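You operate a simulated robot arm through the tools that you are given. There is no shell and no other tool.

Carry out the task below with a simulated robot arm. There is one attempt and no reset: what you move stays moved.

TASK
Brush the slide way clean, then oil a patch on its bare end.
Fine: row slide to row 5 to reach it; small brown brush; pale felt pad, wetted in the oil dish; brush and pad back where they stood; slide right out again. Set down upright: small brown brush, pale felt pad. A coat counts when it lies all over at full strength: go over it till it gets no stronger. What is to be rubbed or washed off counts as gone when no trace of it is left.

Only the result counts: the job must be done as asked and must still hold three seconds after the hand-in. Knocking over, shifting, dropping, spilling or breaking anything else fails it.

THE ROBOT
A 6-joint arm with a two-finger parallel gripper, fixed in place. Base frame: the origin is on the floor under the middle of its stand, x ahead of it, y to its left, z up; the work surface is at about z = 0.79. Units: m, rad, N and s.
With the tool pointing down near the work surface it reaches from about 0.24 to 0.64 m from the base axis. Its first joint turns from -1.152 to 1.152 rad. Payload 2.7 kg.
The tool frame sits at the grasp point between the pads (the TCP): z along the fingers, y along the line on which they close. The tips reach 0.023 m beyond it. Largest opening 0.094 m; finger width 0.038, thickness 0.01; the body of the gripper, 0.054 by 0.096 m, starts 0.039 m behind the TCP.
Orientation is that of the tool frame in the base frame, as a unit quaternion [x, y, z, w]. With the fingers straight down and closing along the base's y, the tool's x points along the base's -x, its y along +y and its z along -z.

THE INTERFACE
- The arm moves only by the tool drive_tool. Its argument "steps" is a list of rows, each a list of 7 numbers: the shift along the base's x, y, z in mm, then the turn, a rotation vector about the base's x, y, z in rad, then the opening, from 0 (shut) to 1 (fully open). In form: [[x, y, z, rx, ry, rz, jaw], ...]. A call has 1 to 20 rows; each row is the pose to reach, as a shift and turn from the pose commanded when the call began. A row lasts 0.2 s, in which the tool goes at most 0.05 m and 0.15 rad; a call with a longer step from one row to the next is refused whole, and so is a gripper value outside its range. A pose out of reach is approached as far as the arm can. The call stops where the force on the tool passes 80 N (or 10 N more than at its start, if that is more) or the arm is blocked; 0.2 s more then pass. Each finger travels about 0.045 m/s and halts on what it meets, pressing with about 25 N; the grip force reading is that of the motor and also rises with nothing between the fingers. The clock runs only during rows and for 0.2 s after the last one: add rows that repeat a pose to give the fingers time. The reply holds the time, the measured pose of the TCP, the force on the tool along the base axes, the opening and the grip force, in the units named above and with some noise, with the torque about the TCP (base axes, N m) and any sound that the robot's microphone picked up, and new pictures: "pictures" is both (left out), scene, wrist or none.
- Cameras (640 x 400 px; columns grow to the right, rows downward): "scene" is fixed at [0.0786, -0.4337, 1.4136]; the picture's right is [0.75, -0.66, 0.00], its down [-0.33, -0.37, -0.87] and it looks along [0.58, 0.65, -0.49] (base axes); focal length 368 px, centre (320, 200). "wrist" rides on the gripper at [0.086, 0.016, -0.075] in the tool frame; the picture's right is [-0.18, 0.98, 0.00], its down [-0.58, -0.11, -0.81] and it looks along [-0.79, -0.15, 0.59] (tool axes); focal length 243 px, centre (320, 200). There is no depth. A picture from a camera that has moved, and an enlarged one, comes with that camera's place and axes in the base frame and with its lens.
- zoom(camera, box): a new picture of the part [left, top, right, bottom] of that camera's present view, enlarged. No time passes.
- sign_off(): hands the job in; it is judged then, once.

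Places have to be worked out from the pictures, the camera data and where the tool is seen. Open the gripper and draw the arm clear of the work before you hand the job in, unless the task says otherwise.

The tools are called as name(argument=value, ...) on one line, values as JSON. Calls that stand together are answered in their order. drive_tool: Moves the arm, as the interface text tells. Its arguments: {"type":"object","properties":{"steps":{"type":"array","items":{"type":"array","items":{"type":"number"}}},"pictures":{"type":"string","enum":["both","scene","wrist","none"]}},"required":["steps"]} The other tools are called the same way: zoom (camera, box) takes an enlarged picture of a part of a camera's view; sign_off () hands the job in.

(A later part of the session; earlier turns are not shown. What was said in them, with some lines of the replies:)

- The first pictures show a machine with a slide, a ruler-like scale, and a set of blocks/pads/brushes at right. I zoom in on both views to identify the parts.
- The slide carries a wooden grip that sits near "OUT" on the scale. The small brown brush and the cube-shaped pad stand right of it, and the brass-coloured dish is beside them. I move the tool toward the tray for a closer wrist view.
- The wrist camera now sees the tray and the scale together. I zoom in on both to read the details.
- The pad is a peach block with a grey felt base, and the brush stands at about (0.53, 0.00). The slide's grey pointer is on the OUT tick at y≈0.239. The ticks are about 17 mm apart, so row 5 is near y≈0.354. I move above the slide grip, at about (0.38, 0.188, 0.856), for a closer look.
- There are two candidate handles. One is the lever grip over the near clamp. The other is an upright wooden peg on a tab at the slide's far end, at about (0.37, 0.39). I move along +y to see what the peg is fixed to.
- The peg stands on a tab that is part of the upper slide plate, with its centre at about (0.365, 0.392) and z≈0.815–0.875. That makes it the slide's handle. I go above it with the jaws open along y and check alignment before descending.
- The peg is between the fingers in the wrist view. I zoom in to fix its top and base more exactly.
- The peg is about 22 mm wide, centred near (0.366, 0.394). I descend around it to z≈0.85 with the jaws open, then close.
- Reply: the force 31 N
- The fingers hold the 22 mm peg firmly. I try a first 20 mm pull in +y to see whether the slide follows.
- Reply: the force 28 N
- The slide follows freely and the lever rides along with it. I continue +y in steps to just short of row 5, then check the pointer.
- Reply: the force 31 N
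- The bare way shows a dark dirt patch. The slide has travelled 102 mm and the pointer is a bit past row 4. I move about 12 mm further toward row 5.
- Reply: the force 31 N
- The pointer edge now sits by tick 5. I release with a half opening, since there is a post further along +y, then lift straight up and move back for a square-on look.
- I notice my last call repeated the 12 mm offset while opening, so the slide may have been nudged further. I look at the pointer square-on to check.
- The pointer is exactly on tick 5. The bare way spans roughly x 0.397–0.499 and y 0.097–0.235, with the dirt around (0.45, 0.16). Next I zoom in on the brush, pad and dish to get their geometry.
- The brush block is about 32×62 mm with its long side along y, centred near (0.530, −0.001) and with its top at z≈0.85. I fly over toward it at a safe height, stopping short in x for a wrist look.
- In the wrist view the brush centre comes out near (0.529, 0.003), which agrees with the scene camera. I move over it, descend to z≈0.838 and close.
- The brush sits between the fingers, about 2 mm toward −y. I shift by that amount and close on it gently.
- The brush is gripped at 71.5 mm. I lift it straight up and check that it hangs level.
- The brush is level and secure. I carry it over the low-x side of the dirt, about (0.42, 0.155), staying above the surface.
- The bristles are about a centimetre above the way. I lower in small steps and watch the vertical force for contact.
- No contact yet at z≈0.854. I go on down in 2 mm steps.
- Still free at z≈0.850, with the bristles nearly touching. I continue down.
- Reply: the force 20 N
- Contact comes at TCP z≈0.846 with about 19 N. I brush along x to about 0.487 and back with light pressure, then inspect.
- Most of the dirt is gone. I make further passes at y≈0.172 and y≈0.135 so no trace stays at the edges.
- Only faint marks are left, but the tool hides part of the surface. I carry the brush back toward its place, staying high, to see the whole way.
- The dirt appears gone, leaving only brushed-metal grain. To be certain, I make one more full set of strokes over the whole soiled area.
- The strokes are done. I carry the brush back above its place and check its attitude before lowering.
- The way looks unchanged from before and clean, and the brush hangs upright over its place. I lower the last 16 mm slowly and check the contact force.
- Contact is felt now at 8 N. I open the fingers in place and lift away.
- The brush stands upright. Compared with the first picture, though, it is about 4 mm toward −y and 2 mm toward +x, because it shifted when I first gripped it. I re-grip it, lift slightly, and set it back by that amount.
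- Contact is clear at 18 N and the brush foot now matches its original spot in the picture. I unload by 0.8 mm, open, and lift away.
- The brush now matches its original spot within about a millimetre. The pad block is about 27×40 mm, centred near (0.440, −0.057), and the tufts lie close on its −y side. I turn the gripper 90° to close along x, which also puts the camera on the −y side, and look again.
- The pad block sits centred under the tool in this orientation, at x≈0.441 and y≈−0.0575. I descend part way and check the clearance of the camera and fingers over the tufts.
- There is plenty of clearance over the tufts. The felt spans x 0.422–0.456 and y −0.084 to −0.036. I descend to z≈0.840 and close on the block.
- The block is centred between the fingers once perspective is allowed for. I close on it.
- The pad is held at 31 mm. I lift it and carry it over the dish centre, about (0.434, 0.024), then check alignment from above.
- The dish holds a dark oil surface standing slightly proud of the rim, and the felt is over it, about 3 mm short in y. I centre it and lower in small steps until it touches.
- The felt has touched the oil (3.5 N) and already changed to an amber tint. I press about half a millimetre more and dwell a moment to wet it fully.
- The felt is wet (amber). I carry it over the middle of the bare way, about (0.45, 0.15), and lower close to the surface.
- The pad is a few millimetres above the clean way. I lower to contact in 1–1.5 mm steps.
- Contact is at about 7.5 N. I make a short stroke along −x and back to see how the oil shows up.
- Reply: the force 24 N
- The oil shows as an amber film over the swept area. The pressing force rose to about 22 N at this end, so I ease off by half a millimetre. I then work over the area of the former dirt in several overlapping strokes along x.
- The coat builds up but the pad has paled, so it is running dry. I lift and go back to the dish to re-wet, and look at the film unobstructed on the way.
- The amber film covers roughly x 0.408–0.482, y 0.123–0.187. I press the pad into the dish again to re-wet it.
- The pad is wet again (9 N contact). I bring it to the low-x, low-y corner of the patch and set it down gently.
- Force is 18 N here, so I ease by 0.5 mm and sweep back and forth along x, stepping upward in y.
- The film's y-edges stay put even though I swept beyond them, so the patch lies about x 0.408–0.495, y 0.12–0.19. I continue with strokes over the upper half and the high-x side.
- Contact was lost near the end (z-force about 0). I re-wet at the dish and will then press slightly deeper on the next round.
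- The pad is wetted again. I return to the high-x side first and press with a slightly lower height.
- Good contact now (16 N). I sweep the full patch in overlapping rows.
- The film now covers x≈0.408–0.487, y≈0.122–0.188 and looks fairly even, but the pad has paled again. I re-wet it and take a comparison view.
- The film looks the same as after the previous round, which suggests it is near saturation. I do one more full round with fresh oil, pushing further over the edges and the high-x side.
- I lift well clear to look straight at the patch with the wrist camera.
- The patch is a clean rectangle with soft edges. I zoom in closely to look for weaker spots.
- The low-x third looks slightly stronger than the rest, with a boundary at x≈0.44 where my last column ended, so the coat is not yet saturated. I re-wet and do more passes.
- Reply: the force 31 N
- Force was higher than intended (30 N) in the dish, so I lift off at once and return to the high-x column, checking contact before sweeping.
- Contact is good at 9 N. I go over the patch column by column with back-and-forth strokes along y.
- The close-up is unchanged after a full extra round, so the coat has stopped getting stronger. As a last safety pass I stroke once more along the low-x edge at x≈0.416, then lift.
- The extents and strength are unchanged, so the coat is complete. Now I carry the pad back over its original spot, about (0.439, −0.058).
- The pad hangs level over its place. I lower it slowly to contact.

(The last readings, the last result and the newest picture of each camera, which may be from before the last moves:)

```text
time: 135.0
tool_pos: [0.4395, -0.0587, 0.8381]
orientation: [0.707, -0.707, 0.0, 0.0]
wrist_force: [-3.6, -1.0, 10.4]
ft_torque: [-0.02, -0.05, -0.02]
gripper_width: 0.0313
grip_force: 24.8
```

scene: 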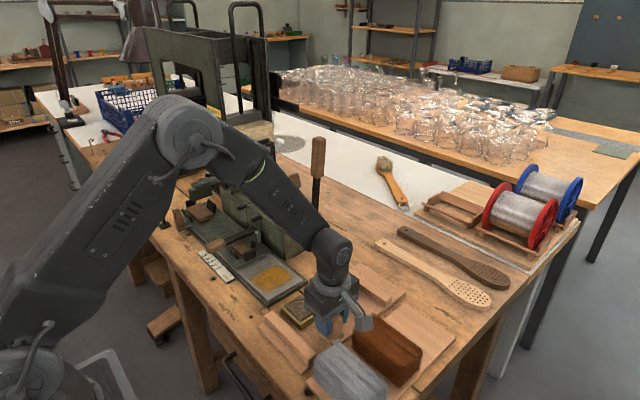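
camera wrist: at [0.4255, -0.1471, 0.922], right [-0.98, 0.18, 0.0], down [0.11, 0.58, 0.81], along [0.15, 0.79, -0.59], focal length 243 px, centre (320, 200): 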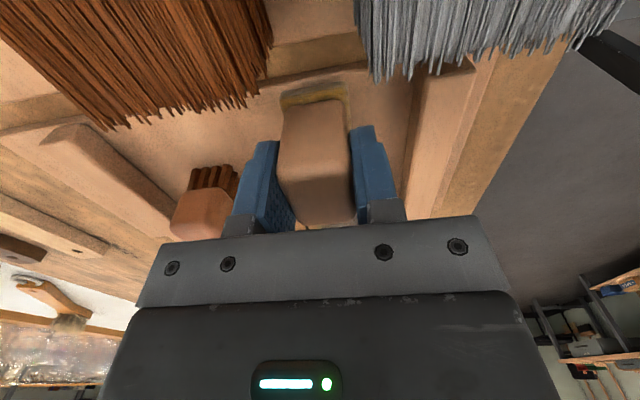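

Contact is confirmed at 10 N. I unload slightly, open to 60 % and lift straight up.

drive_tool(steps=[[0, 0, 0.5, 0, 0, 0, 0.15], [0, 0, 0.5, 0, 0, 0, 0.45], [0, 0, 0.5, 0, 0, 0, 0.6], [0, 0, 0.5, 0, 0, 0, 0.6], [0, 0, 15, 0, 0, 0, 0.6], [0, 0, 45, 0, 0, 0, 0.6], [0, 0, 85, 0, 0, 0, 0.6], [0, 0, 120, 0, 0, 0, 0.6], [0, 0, 120, 0, 0, 0, 0.6]], pictures="both")

zoom(camera="scene", box=[270, 285, 350, 350])

zoom(camera="scene", box=[310, 260, 370, 310])

zoom(camera="wrist", box=[200, 20, 440, 200])

```text
time: 137.0
tool_pos: [0.4374, -0.0578, 0.9593]
orientation: [0.708, -0.707, -0.001, 0.0]
wrist_force: [0.1, 0.2, 0.1]
ft_torque: [0.0, -0.01, 0.0]
gripper_width: 0.0564
grip_force: 0.0
camera wrist: at [0.4232, -0.1456, 1.0334], right [-0.98, 0.18, 0.0], down [0.11, 0.58, 0.81], along [0.15, 0.79, -0.59], focal length 243 px, centre (320, 200)
```

scene: 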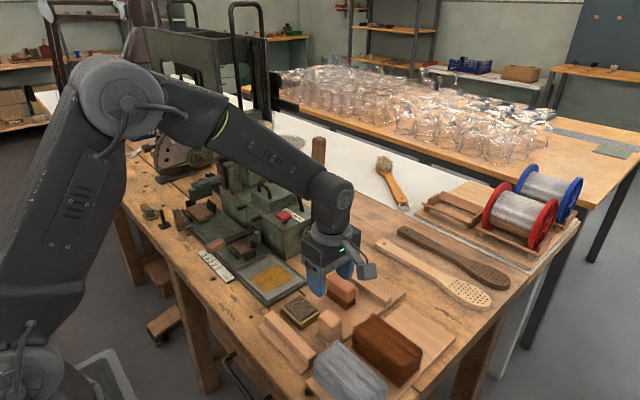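
wrist: 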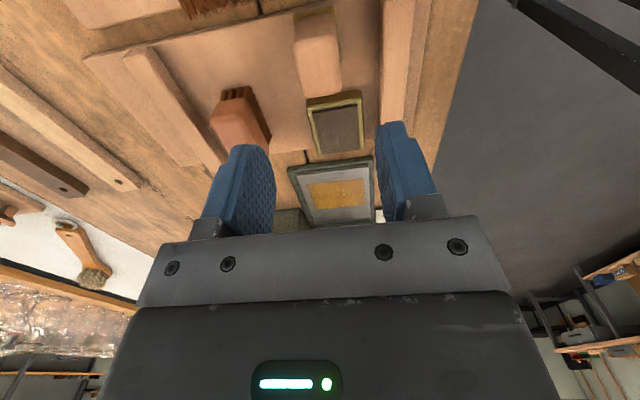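

```text
6.15 times, centred on (310, 318) of scene
camera zoom: at [0.0786, -0.4337, 1.4136], right [0.75, -0.66, 0.0], down [-0.33, -0.37, -0.87], along [0.58, 0.65, -0.49], focal length 2264 px, centre (382, -523)
```

zoom: 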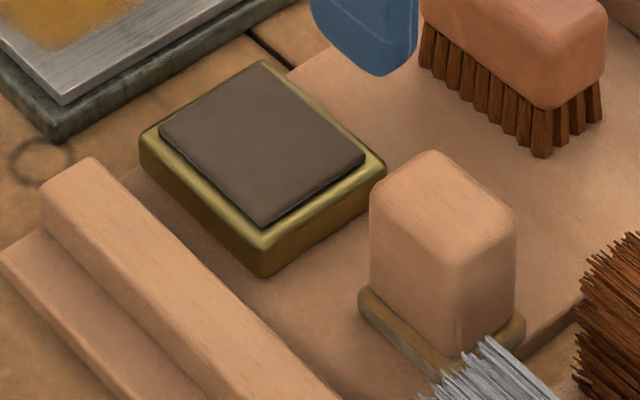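

```text
8.00 times, centred on (340, 285) of scene
camera zoom: at [0.0786, -0.4337, 1.4136], right [0.75, -0.66, 0.0], down [-0.33, -0.37, -0.87], along [0.58, 0.65, -0.49], focal length 2944 px, centre (160, -480)
```

zoom: 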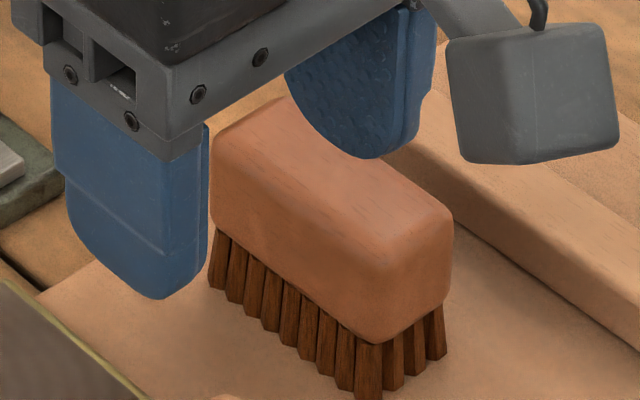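

```text
2.22 times, centred on (320, 110) of wrist
camera zoom: at [0.4232, -0.1456, 1.0334], right [-0.98, 0.18, 0.0], down [0.11, 0.58, 0.81], along [0.15, 0.79, -0.59], focal length 539 px, centre (320, 400)
```

zoom: 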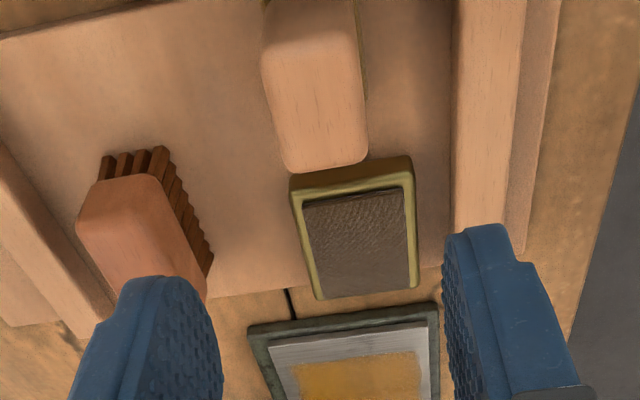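

Pad, brush and dish all match their original places in the scene view. Next I turn the gripper back to close along y and head for the slide peg, staying high.

drive_tool(steps=[[-8, 20, 8, 0, 0, -0.14, 0.6], [-16, 45, 15, 0, 0, -0.28, 0.6], [-24, 72, 20, 0, 0, -0.42, 0.6], [-32, 100, 23, 0, 0, -0.56, 0.6], [-40, 128, 23, 0, 0, -0.7, 0.6], [-48, 156, 23, 0, 0, -0.84, 0.6], [-56, 184, 23, 0, 0, -0.98, 0.6], [-64, 212, 23, 0, 0, -1.12, 0.6], [-72, 240, 23, 0, 0, -1.26, 0.6], [-80, 270, 23, 0, 0, -1.4, 0.6], [-88, 300, 23, 0, 0, -1.54, 0.6], [-95, 340, 23, 0, 0, -1.5708, 0.6], [-95, 380, 23, 0, 0, -1.5708, 0.6], [-95, 420, 23, 0, 0, -1.5708, 0.6], [-95, 420, 23, 0, 0, -1.5708, 0.6]], pictures="both")

zoom(camera="wrist", box=[100, 50, 520, 240])

zoom(camera="scene", box=[150, 180, 310, 300])

```text
time: 140.2
tool_pos: [0.3445, 0.3633, 0.9811]
orientation: [0.001, 1.0, 0.0, 0.001]
wrist_force: [-1.3, 0.4, 0.2]
ft_torque: [-0.01, 0.0, 0.02]
gripper_width: 0.0565
grip_force: 0.0
camera wrist: at [0.2592, 0.3785, 1.0563], right [0.18, 0.98, 0.0], down [0.58, -0.11, 0.81], along [0.79, -0.15, -0.59], focal length 243 px, centre (320, 200)
```

scene: 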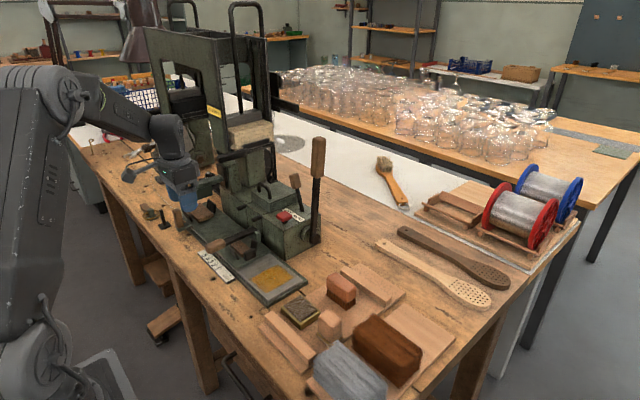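
wrist: 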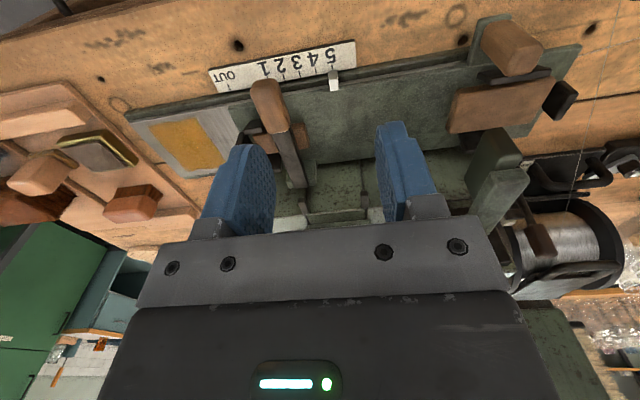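

```text
1.52 times, centred on (310, 145) of wrist
camera zoom: at [0.2592, 0.3785, 1.0563], right [0.18, 0.98, 0.0], down [0.58, -0.11, 0.81], along [0.79, -0.15, -0.59], focal length 370 px, centre (335, 284)
```

zoom: 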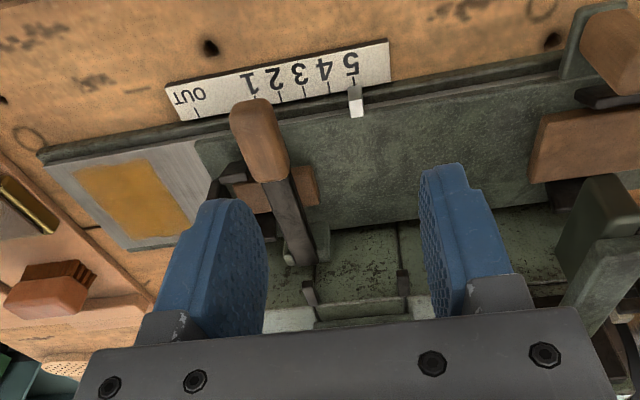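

```text
3.33 times, centred on (230, 240) of scene
camera zoom: at [0.0787, -0.4336, 1.4136], right [0.75, -0.66, 0.0], down [-0.33, -0.37, -0.87], along [0.58, 0.65, -0.49], focal length 1226 px, centre (620, 67)
```

zoom: 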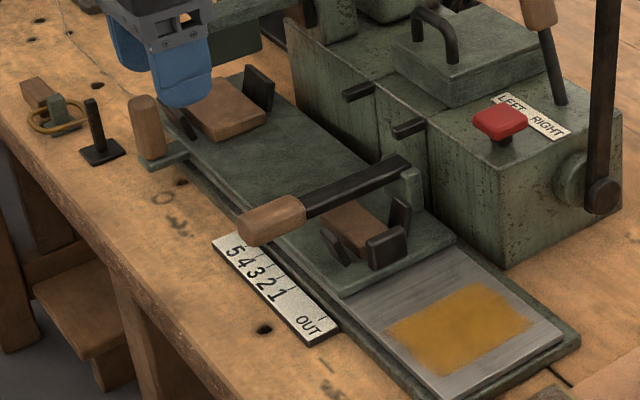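

The slide is still on row 5. I approach above the peg, expected at about (0.365, 0.51), with the jaws at 60 %, and check before descending.

drive_tool(steps=[[5, 40, -5, 0, 0, 0, 0.55], [10, 80, -10, 0, 0, 0, 0.55], [15, 120, -20, 0, 0, 0, 0.55], [20, 147.5, -35, 0, 0, 0, 0.55], [20, 147.5, -55, 0, 0, 0, 0.55], [20, 147.5, -55, 0, 0, 0, 0.55]], pictures="both")

zoom(camera="wrist", box=[220, 30, 420, 190])

zoom(camera="scene", box=[130, 160, 250, 250])

```text
time: 141.6
tool_pos: [0.3646, 0.509, 0.9251]
orientation: [-0.001, 1.0, 0.0, 0.001]
wrist_force: [0.4, -0.2, 0.4]
ft_torque: [0.03, -0.01, 0.01]
gripper_width: 0.0519
grip_force: 0.1
camera wrist: at [0.2785, 0.5245, 0.9999], right [0.18, 0.98, 0.0], down [0.58, -0.11, 0.81], along [0.79, -0.15, -0.59], focal length 243 px, centre (320, 200)
```

scene: 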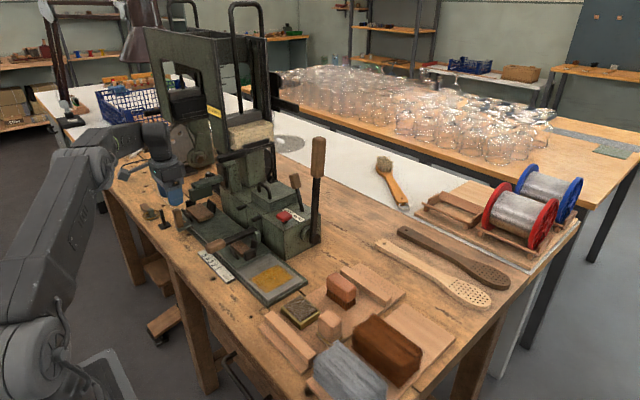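
wrist: 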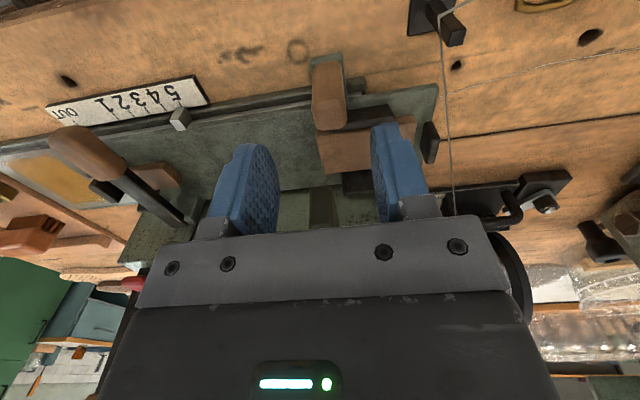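

```text
2.50 times, centred on (320, 110) of wrist
camera zoom: at [0.2785, 0.5245, 0.9999], right [0.18, 0.98, 0.0], down [0.58, -0.11, 0.81], along [0.79, -0.15, -0.59], focal length 606 px, centre (320, 425)
```

zoom: 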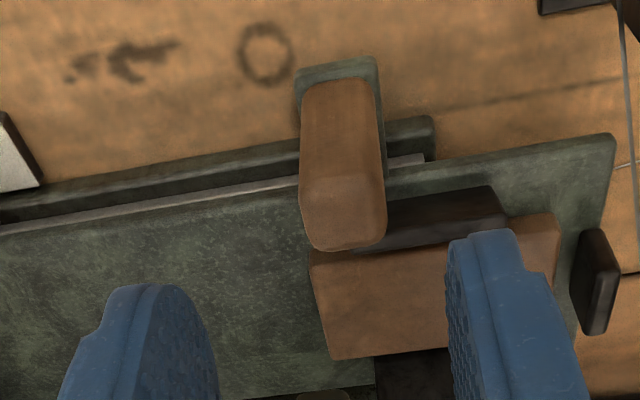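

```text
4.44 times, centred on (190, 205) of scene
camera zoom: at [0.0786, -0.4336, 1.4136], right [0.75, -0.66, 0.0], down [-0.33, -0.37, -0.87], along [0.58, 0.65, -0.49], focal length 1635 px, centre (898, 178)
```

zoom: 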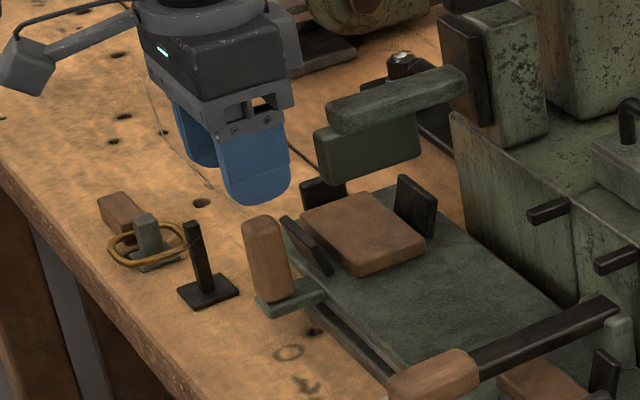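

The peg is centred near y≈0.514, so I shift +4.5 mm, descend to z≈0.851 and close on it.

drive_tool(steps=[[0, 4.5, -20, 0, 0, 0, 0.55], [0, 4.5, -45, 0, 0, 0, 0.55], [0, 4.5, -65, 0, 0, 0, 0.55], [0, 4.5, -74, 0, 0, 0, 0.55], [0, 4.5, -74, 0, 0, 0, 0.4], [0, 4.5, -74, 0, 0, 0, 0.25], [0, 4.5, -74, 0, 0, 0, 0.15], [0, 4.5, -74, 0, 0, 0, 0.15], [0, 4.5, -74, 0, 0, 0, 0.15]], pictures="both")

```text
time: 143.6
tool_pos: [0.3648, 0.5127, 0.8499]
orientation: [-0.001, 1.0, 0.0, 0.001]
wrist_force: [-10.8, 3.4, -1.7]
ft_torque: [-0.3, -1.99, -0.58]
gripper_width: 0.022
grip_force: 45.0
camera wrist: at [0.2785, 0.5291, 0.925], right [0.18, 0.98, 0.0], down [0.58, -0.11, 0.81], along [0.79, -0.15, -0.59], focal length 243 px, centre (320, 200)
```

scene: 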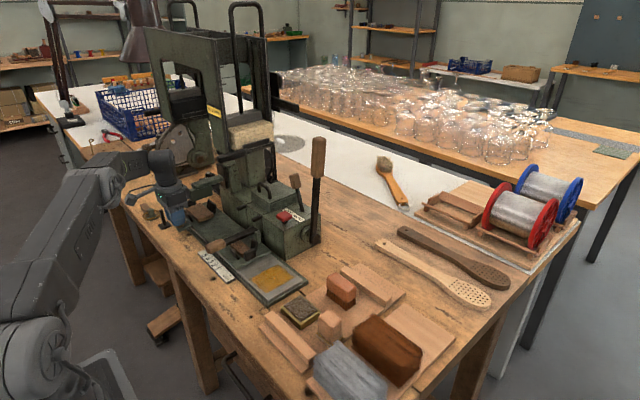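
wrist: 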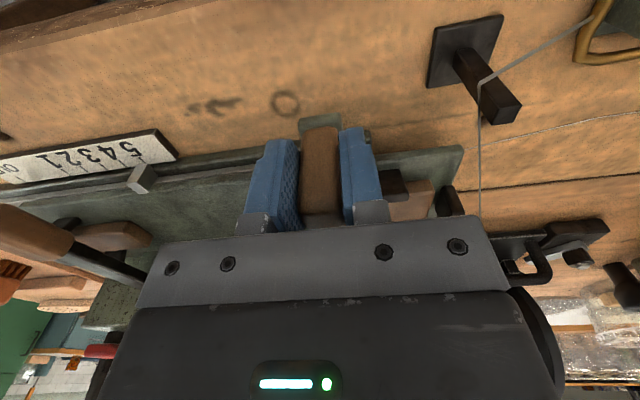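

The peg is gripped. I draw the slide back in −y toward OUT, stopping about 8 mm short to check.

drive_tool(steps=[[0, -6, 0, 0, 0, 0, 0.15], [0, -14, 0, 0, 0, 0, 0.15], [0, -22, 0, 0, 0, 0, 0.15], [0, -30, 0, 0, 0, 0, 0.15], [0, -38, 0, 0, 0, 0, 0.15], [0, -46, 0, 0, 0, 0, 0.15], [0, -54, 0, 0, 0, 0, 0.15], [0, -62, 0, 0, 0, 0, 0.15], [0, -70, 0, 0, 0, 0, 0.15], [0, -78, 0, 0, 0, 0, 0.15], [0, -86, 0, 0, 0, 0, 0.15], [0, -94, 0, 0, 0, 0, 0.15], [0, -102, 0, 0, 0, 0, 0.15], [0, -110, 0, 0, 0, 0, 0.15], [0, -110, 0, 0, 0, 0, 0.15]], pictures="both")

zoom(camera="wrist", box=[60, 80, 320, 240])

zoom(camera="scene", box=[180, 220, 320, 310])

```text
time: 146.8
tool_pos: [0.3635, 0.4028, 0.8498]
orientation: [0.0, 1.0, -0.001, 0.0]
wrist_force: [-4.2, -1.0, -23.0]
ft_torque: [0.73, -0.81, -0.58]
gripper_width: 0.0219
grip_force: 45.7
camera wrist: at [0.2785, 0.4188, 0.9253], right [0.18, 0.98, 0.0], down [0.58, -0.11, 0.81], along [0.79, -0.15, -0.59], focal length 243 px, centre (320, 200)
```

scene: 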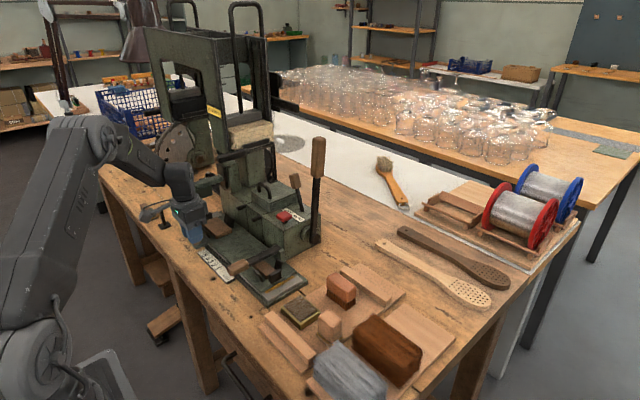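
wrist: 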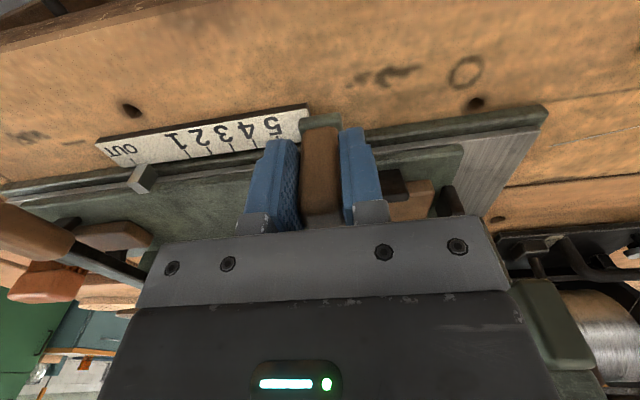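

```text
2.46 times, centred on (190, 160) of wrist
camera zoom: at [0.2785, 0.4188, 0.9253], right [0.18, 0.98, 0.0], down [0.58, -0.11, 0.81], along [0.79, -0.15, -0.59], focal length 597 px, centre (640, 298)
```

zoom: 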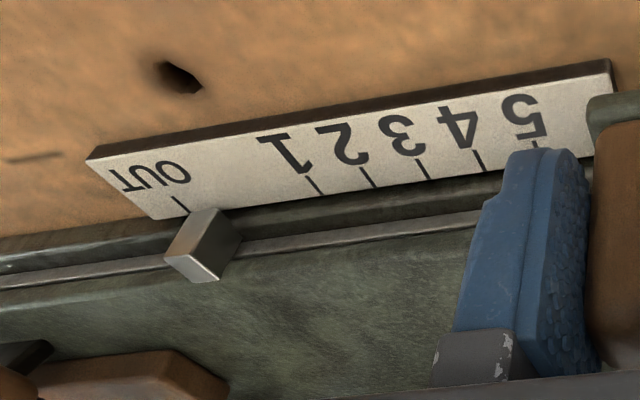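

```text
4.44 times, centred on (250, 265) of scene
camera zoom: at [0.0788, -0.4334, 1.4137], right [0.75, -0.66, 0.0], down [-0.33, -0.37, -0.87], along [0.58, 0.65, -0.49], focal length 1635 px, centre (631, -89)
```

zoom: 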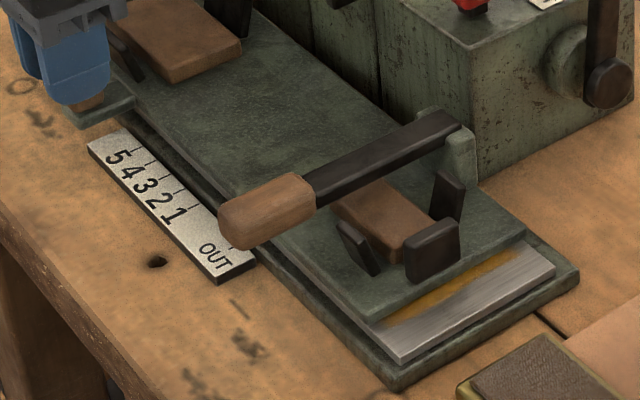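

The slide is about 8 mm short of OUT. I continue in small steps until the stop is felt.

drive_tool(steps=[[0, -2, 0, 0, 0, 0, 0.15], [0, -4, 0, 0, 0, 0, 0.15], [0, -6, 0, 0, 0, 0, 0.15], [0, -8, 0, 0, 0, 0, 0.15], [0, -8, 0, 0, 0, 0, 0.15]], pictures="wrist")

zoom(camera="wrist", box=[60, 80, 320, 240])

```text
time: 148.0
tool_pos: [0.3643, 0.3941, 0.8499]
orientation: [0.0, 1.0, 0.001, 0.0]
wrist_force: [-7.4, -1.4, -16.9]
ft_torque: [0.43, 0.93, -0.51]
gripper_width: 0.0217
grip_force: 45.1
camera wrist: at [0.2786, 0.4109, 0.9255], right [0.18, 0.98, 0.0], down [0.58, -0.11, 0.81], along [0.79, -0.15, -0.59], focal length 243 px, centre (320, 200)
```

wrist: 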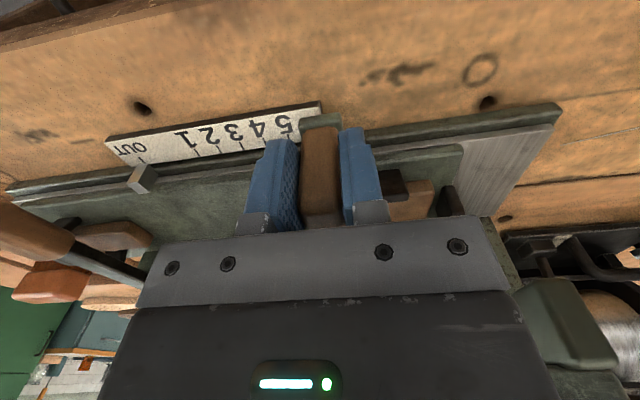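

```text
2.46 times, centred on (190, 160) of wrist
camera zoom: at [0.2786, 0.4109, 0.9255], right [0.18, 0.98, 0.0], down [0.58, -0.11, 0.81], along [0.79, -0.15, -0.59], focal length 597 px, centre (640, 298)
```

zoom: 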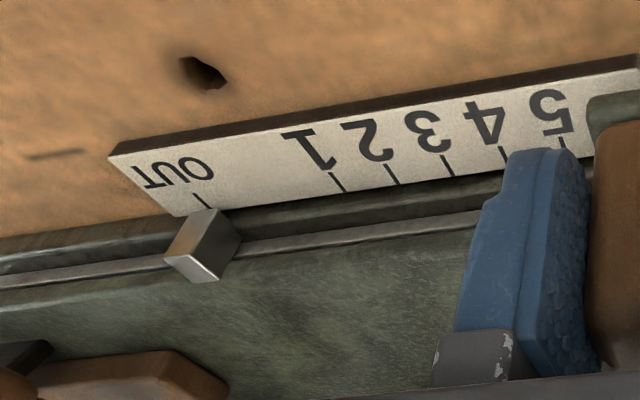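

The pointer is nearly on OUT with no stop force yet. I creep on 1 mm at a time.

drive_tool(steps=[[0, -1, 0, 0, 0, 0, 0.15], [0, -1.5, 0, 0, 0, 0, 0.15], [0, -1.5, 0, 0, 0, 0, 0.15]], pictures="none")

```text
time: 148.8
tool_pos: [0.3641, 0.3947, 0.8499]
orientation: [-0.001, 1.0, 0.001, 0.001]
wrist_force: [-4.8, 9.3, -19.2]
ft_torque: [-0.98, 0.98, -0.62]
gripper_width: 0.0221
grip_force: 44.5
```

A stop force of +9 N appears, so the end stop is reached. I press 0.7 mm more to seat it, then open in place and lift.

drive_tool(steps=[[0, -0.7, 0, 0, 0, 0, 0.15], [0, -0.7, 0, 0, 0, 0, 0.15], [0, -0.3, 0, 0, 0, 0, 0.3], [0, -0.3, 0, 0, 0, 0, 0.5], [0, -0.3, 0, 0, 0, 0, 0.5], [0, -0.3, 0, 0, 0, 0, 0.5], [0, -0.3, 20, 0, 0, 0, 0.5], [0, -0.3, 55, 0, 0, 0, 0.5], [0, -0.3, 95, 0, 0, 0, 0.6], [-25, -35, 110, 0, 0, 0, 0.8], [-50, -75, 110, 0, 0, 0, 1], [-60, -115, 110, 0, 0, 0, 1], [-60, -140, 110, 0, 0, 0, 1], [-60, -140, 110, 0, 0, 0, 1]], pictures="both")

zoom(camera="wrist", box=[220, 60, 420, 180])

zoom(camera="scene", box=[180, 180, 320, 310])

```text
time: 151.8
tool_pos: [0.3049, 0.2538, 0.9615]
orientation: [-0.001, 1.0, 0.0, 0.001]
wrist_force: [-0.8, 0.3, -1.0]
ft_torque: [0.02, 0.03, 0.01]
gripper_width: 0.0939
grip_force: 0.0
camera wrist: at [0.2193, 0.2695, 1.0366], right [0.18, 0.98, 0.0], down [0.58, -0.11, 0.81], along [0.79, -0.15, -0.59], focal length 243 px, centre (320, 200)
```

scene: 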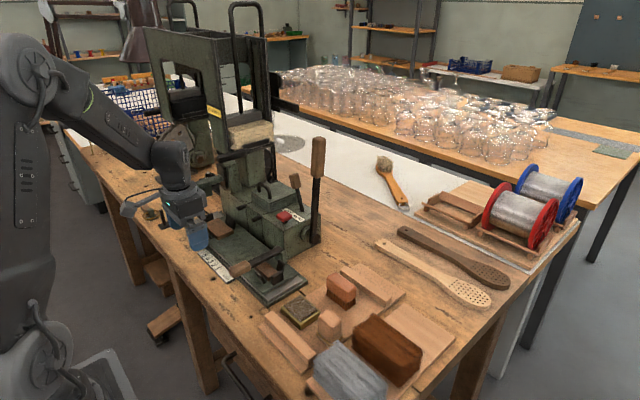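
wrist: 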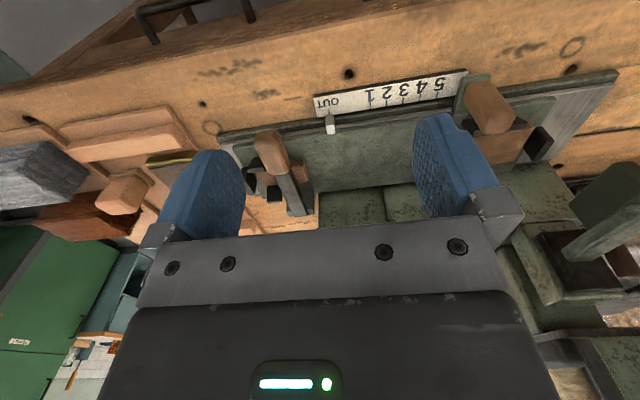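

```text
3.20 times, centred on (320, 120) of wrist
camera zoom: at [0.2193, 0.2695, 1.0366], right [0.18, 0.98, 0.0], down [0.58, -0.11, 0.81], along [0.79, -0.15, -0.59], focal length 776 px, centre (320, 456)
```

zoom: 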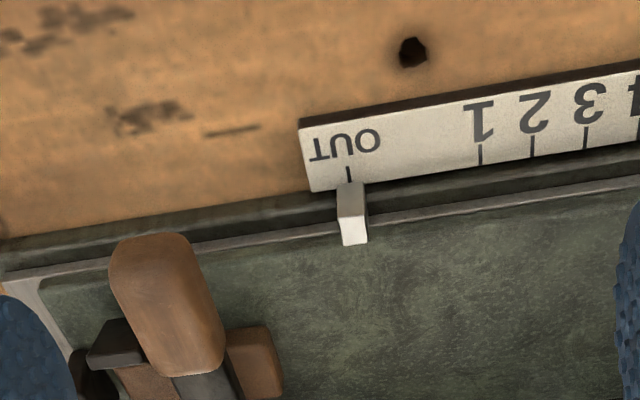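

```text
3.08 times, centred on (250, 245) of scene
camera zoom: at [0.0786, -0.4337, 1.4136], right [0.75, -0.66, 0.0], down [-0.33, -0.37, -0.87], along [0.58, 0.65, -0.49], focal length 1132 px, centre (535, 62)
```

zoom: 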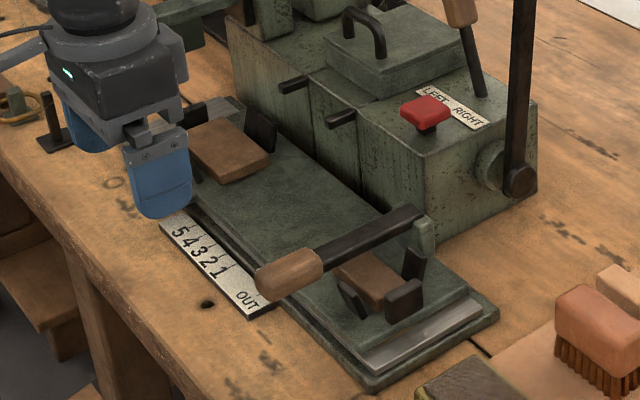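

The pointer is back on the OUT tick. I draw the arm up and clear, with the gripper open, and do a final check of the whole scene.

drive_tool(steps=[[-5, -20, 40, 0, 0, 0, 1], [-5, -40, 80, 0, 0, 0, 1], [-5, -60, 120, 0, 0, 0, 1], [-5, -80, 160, 0, 0, 0, 1], [0, -100, 185, 0, 0, 0, 1], [0, -100, 185, 0, 0, 0, 1]], pictures="both")

zoom(camera="scene", box=[180, 130, 340, 310])

zoom(camera="scene", box=[250, 250, 470, 400])

zoom(camera="wrist", box=[300, 0, 640, 200])

```text
time: 153.2
tool_pos: [0.3037, 0.1531, 1.1473]
orientation: [-0.001, 1.0, 0.0, 0.002]
wrist_force: [0.3, -0.6, -0.4]
ft_torque: [-0.01, 0.01, -0.01]
gripper_width: 0.0942
grip_force: 0.1
camera wrist: at [0.2171, 0.1676, 1.2236], right [0.18, 0.98, 0.0], down [0.58, -0.11, 0.81], along [0.79, -0.15, -0.59], focal length 243 px, centre (320, 200)
```

scene: 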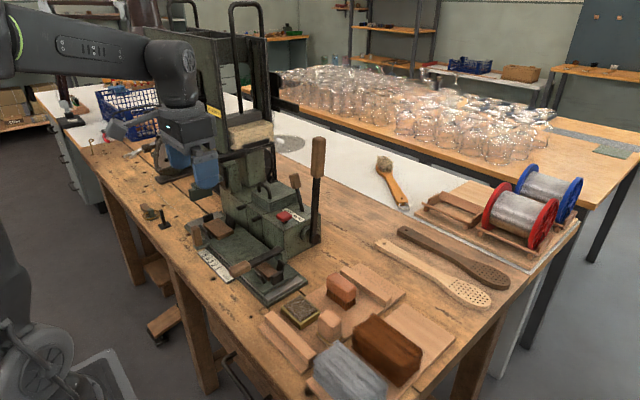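
wrist: 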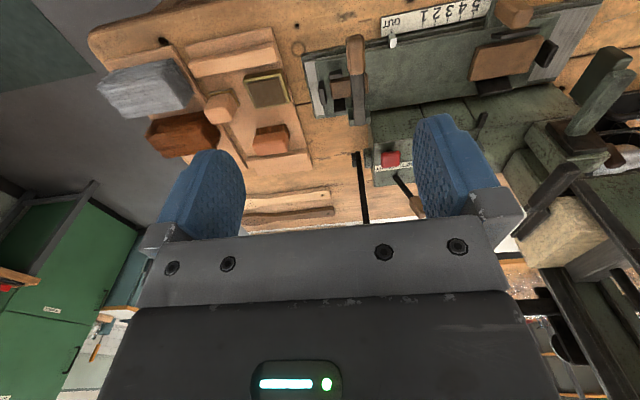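

```text
2.22 times, centred on (260, 220) of scene
camera zoom: at [0.0786, -0.4337, 1.4136], right [0.75, -0.66, 0.0], down [-0.33, -0.37, -0.87], along [0.58, 0.65, -0.49], focal length 818 px, centre (453, 156)
```

zoom: 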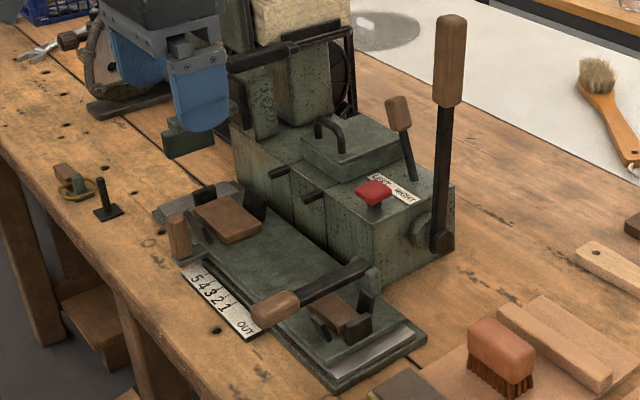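

```text
2.67 times, centred on (360, 325) of scene
camera zoom: at [0.0786, -0.4337, 1.4136], right [0.75, -0.66, 0.0], down [-0.33, -0.37, -0.87], along [0.58, 0.65, -0.49], focal length 981 px, centre (213, -133)
```

zoom: 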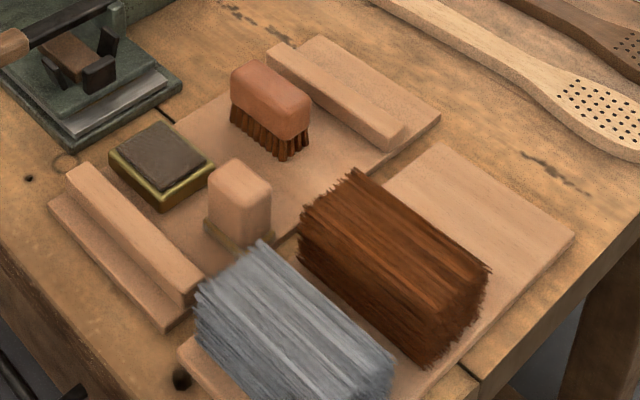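

```text
1.88 times, centred on (470, 100) of wrist
camera zoom: at [0.2171, 0.1676, 1.2236], right [0.18, 0.98, 0.0], down [0.58, -0.11, 0.81], along [0.79, -0.15, -0.59], focal length 457 px, centre (38, 388)
```

zoom: 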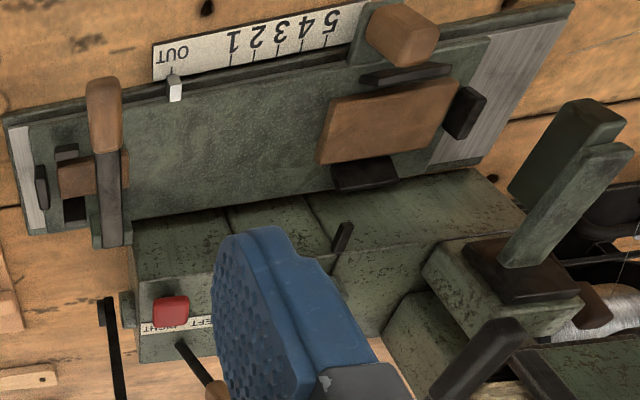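

Everything checks out. The way was brushed clean and its patch oiled until it got no stronger. The slide is back at OUT, the brush, pad and dish stand upright in their original places, and the arm is clear with the gripper open. I hand the job in.

sign_off()

```text
The job is handed in.
```

The slide way is brushed clean, the patch on its bare end is oiled, and the job is handed in.

- **Way:** I ran the slide to row 5 and brushed the bare way with the small brown brush. I went over the dirt repeatedly until the pictures showed only bare metal.
- **Oil:** I wetted the pale felt pad in the dish, re-wetting it as it dried, and worked over the patch until a full extra round made no visible difference.
- **Tools:** The brush and pad are back upright within a millimetre or two of where they stood, judging by the pictures.
- **Slide:** It is drawn right out against its stop, with the pointer on the OUT tick.
- **Arm:** It is clear of the work with the gripper open, and the final pictures show nothing else moved.

While wetting the pad I once pressed it into the dish at about 30 N, more than intended. The dish showed no shift or spill afterwards.
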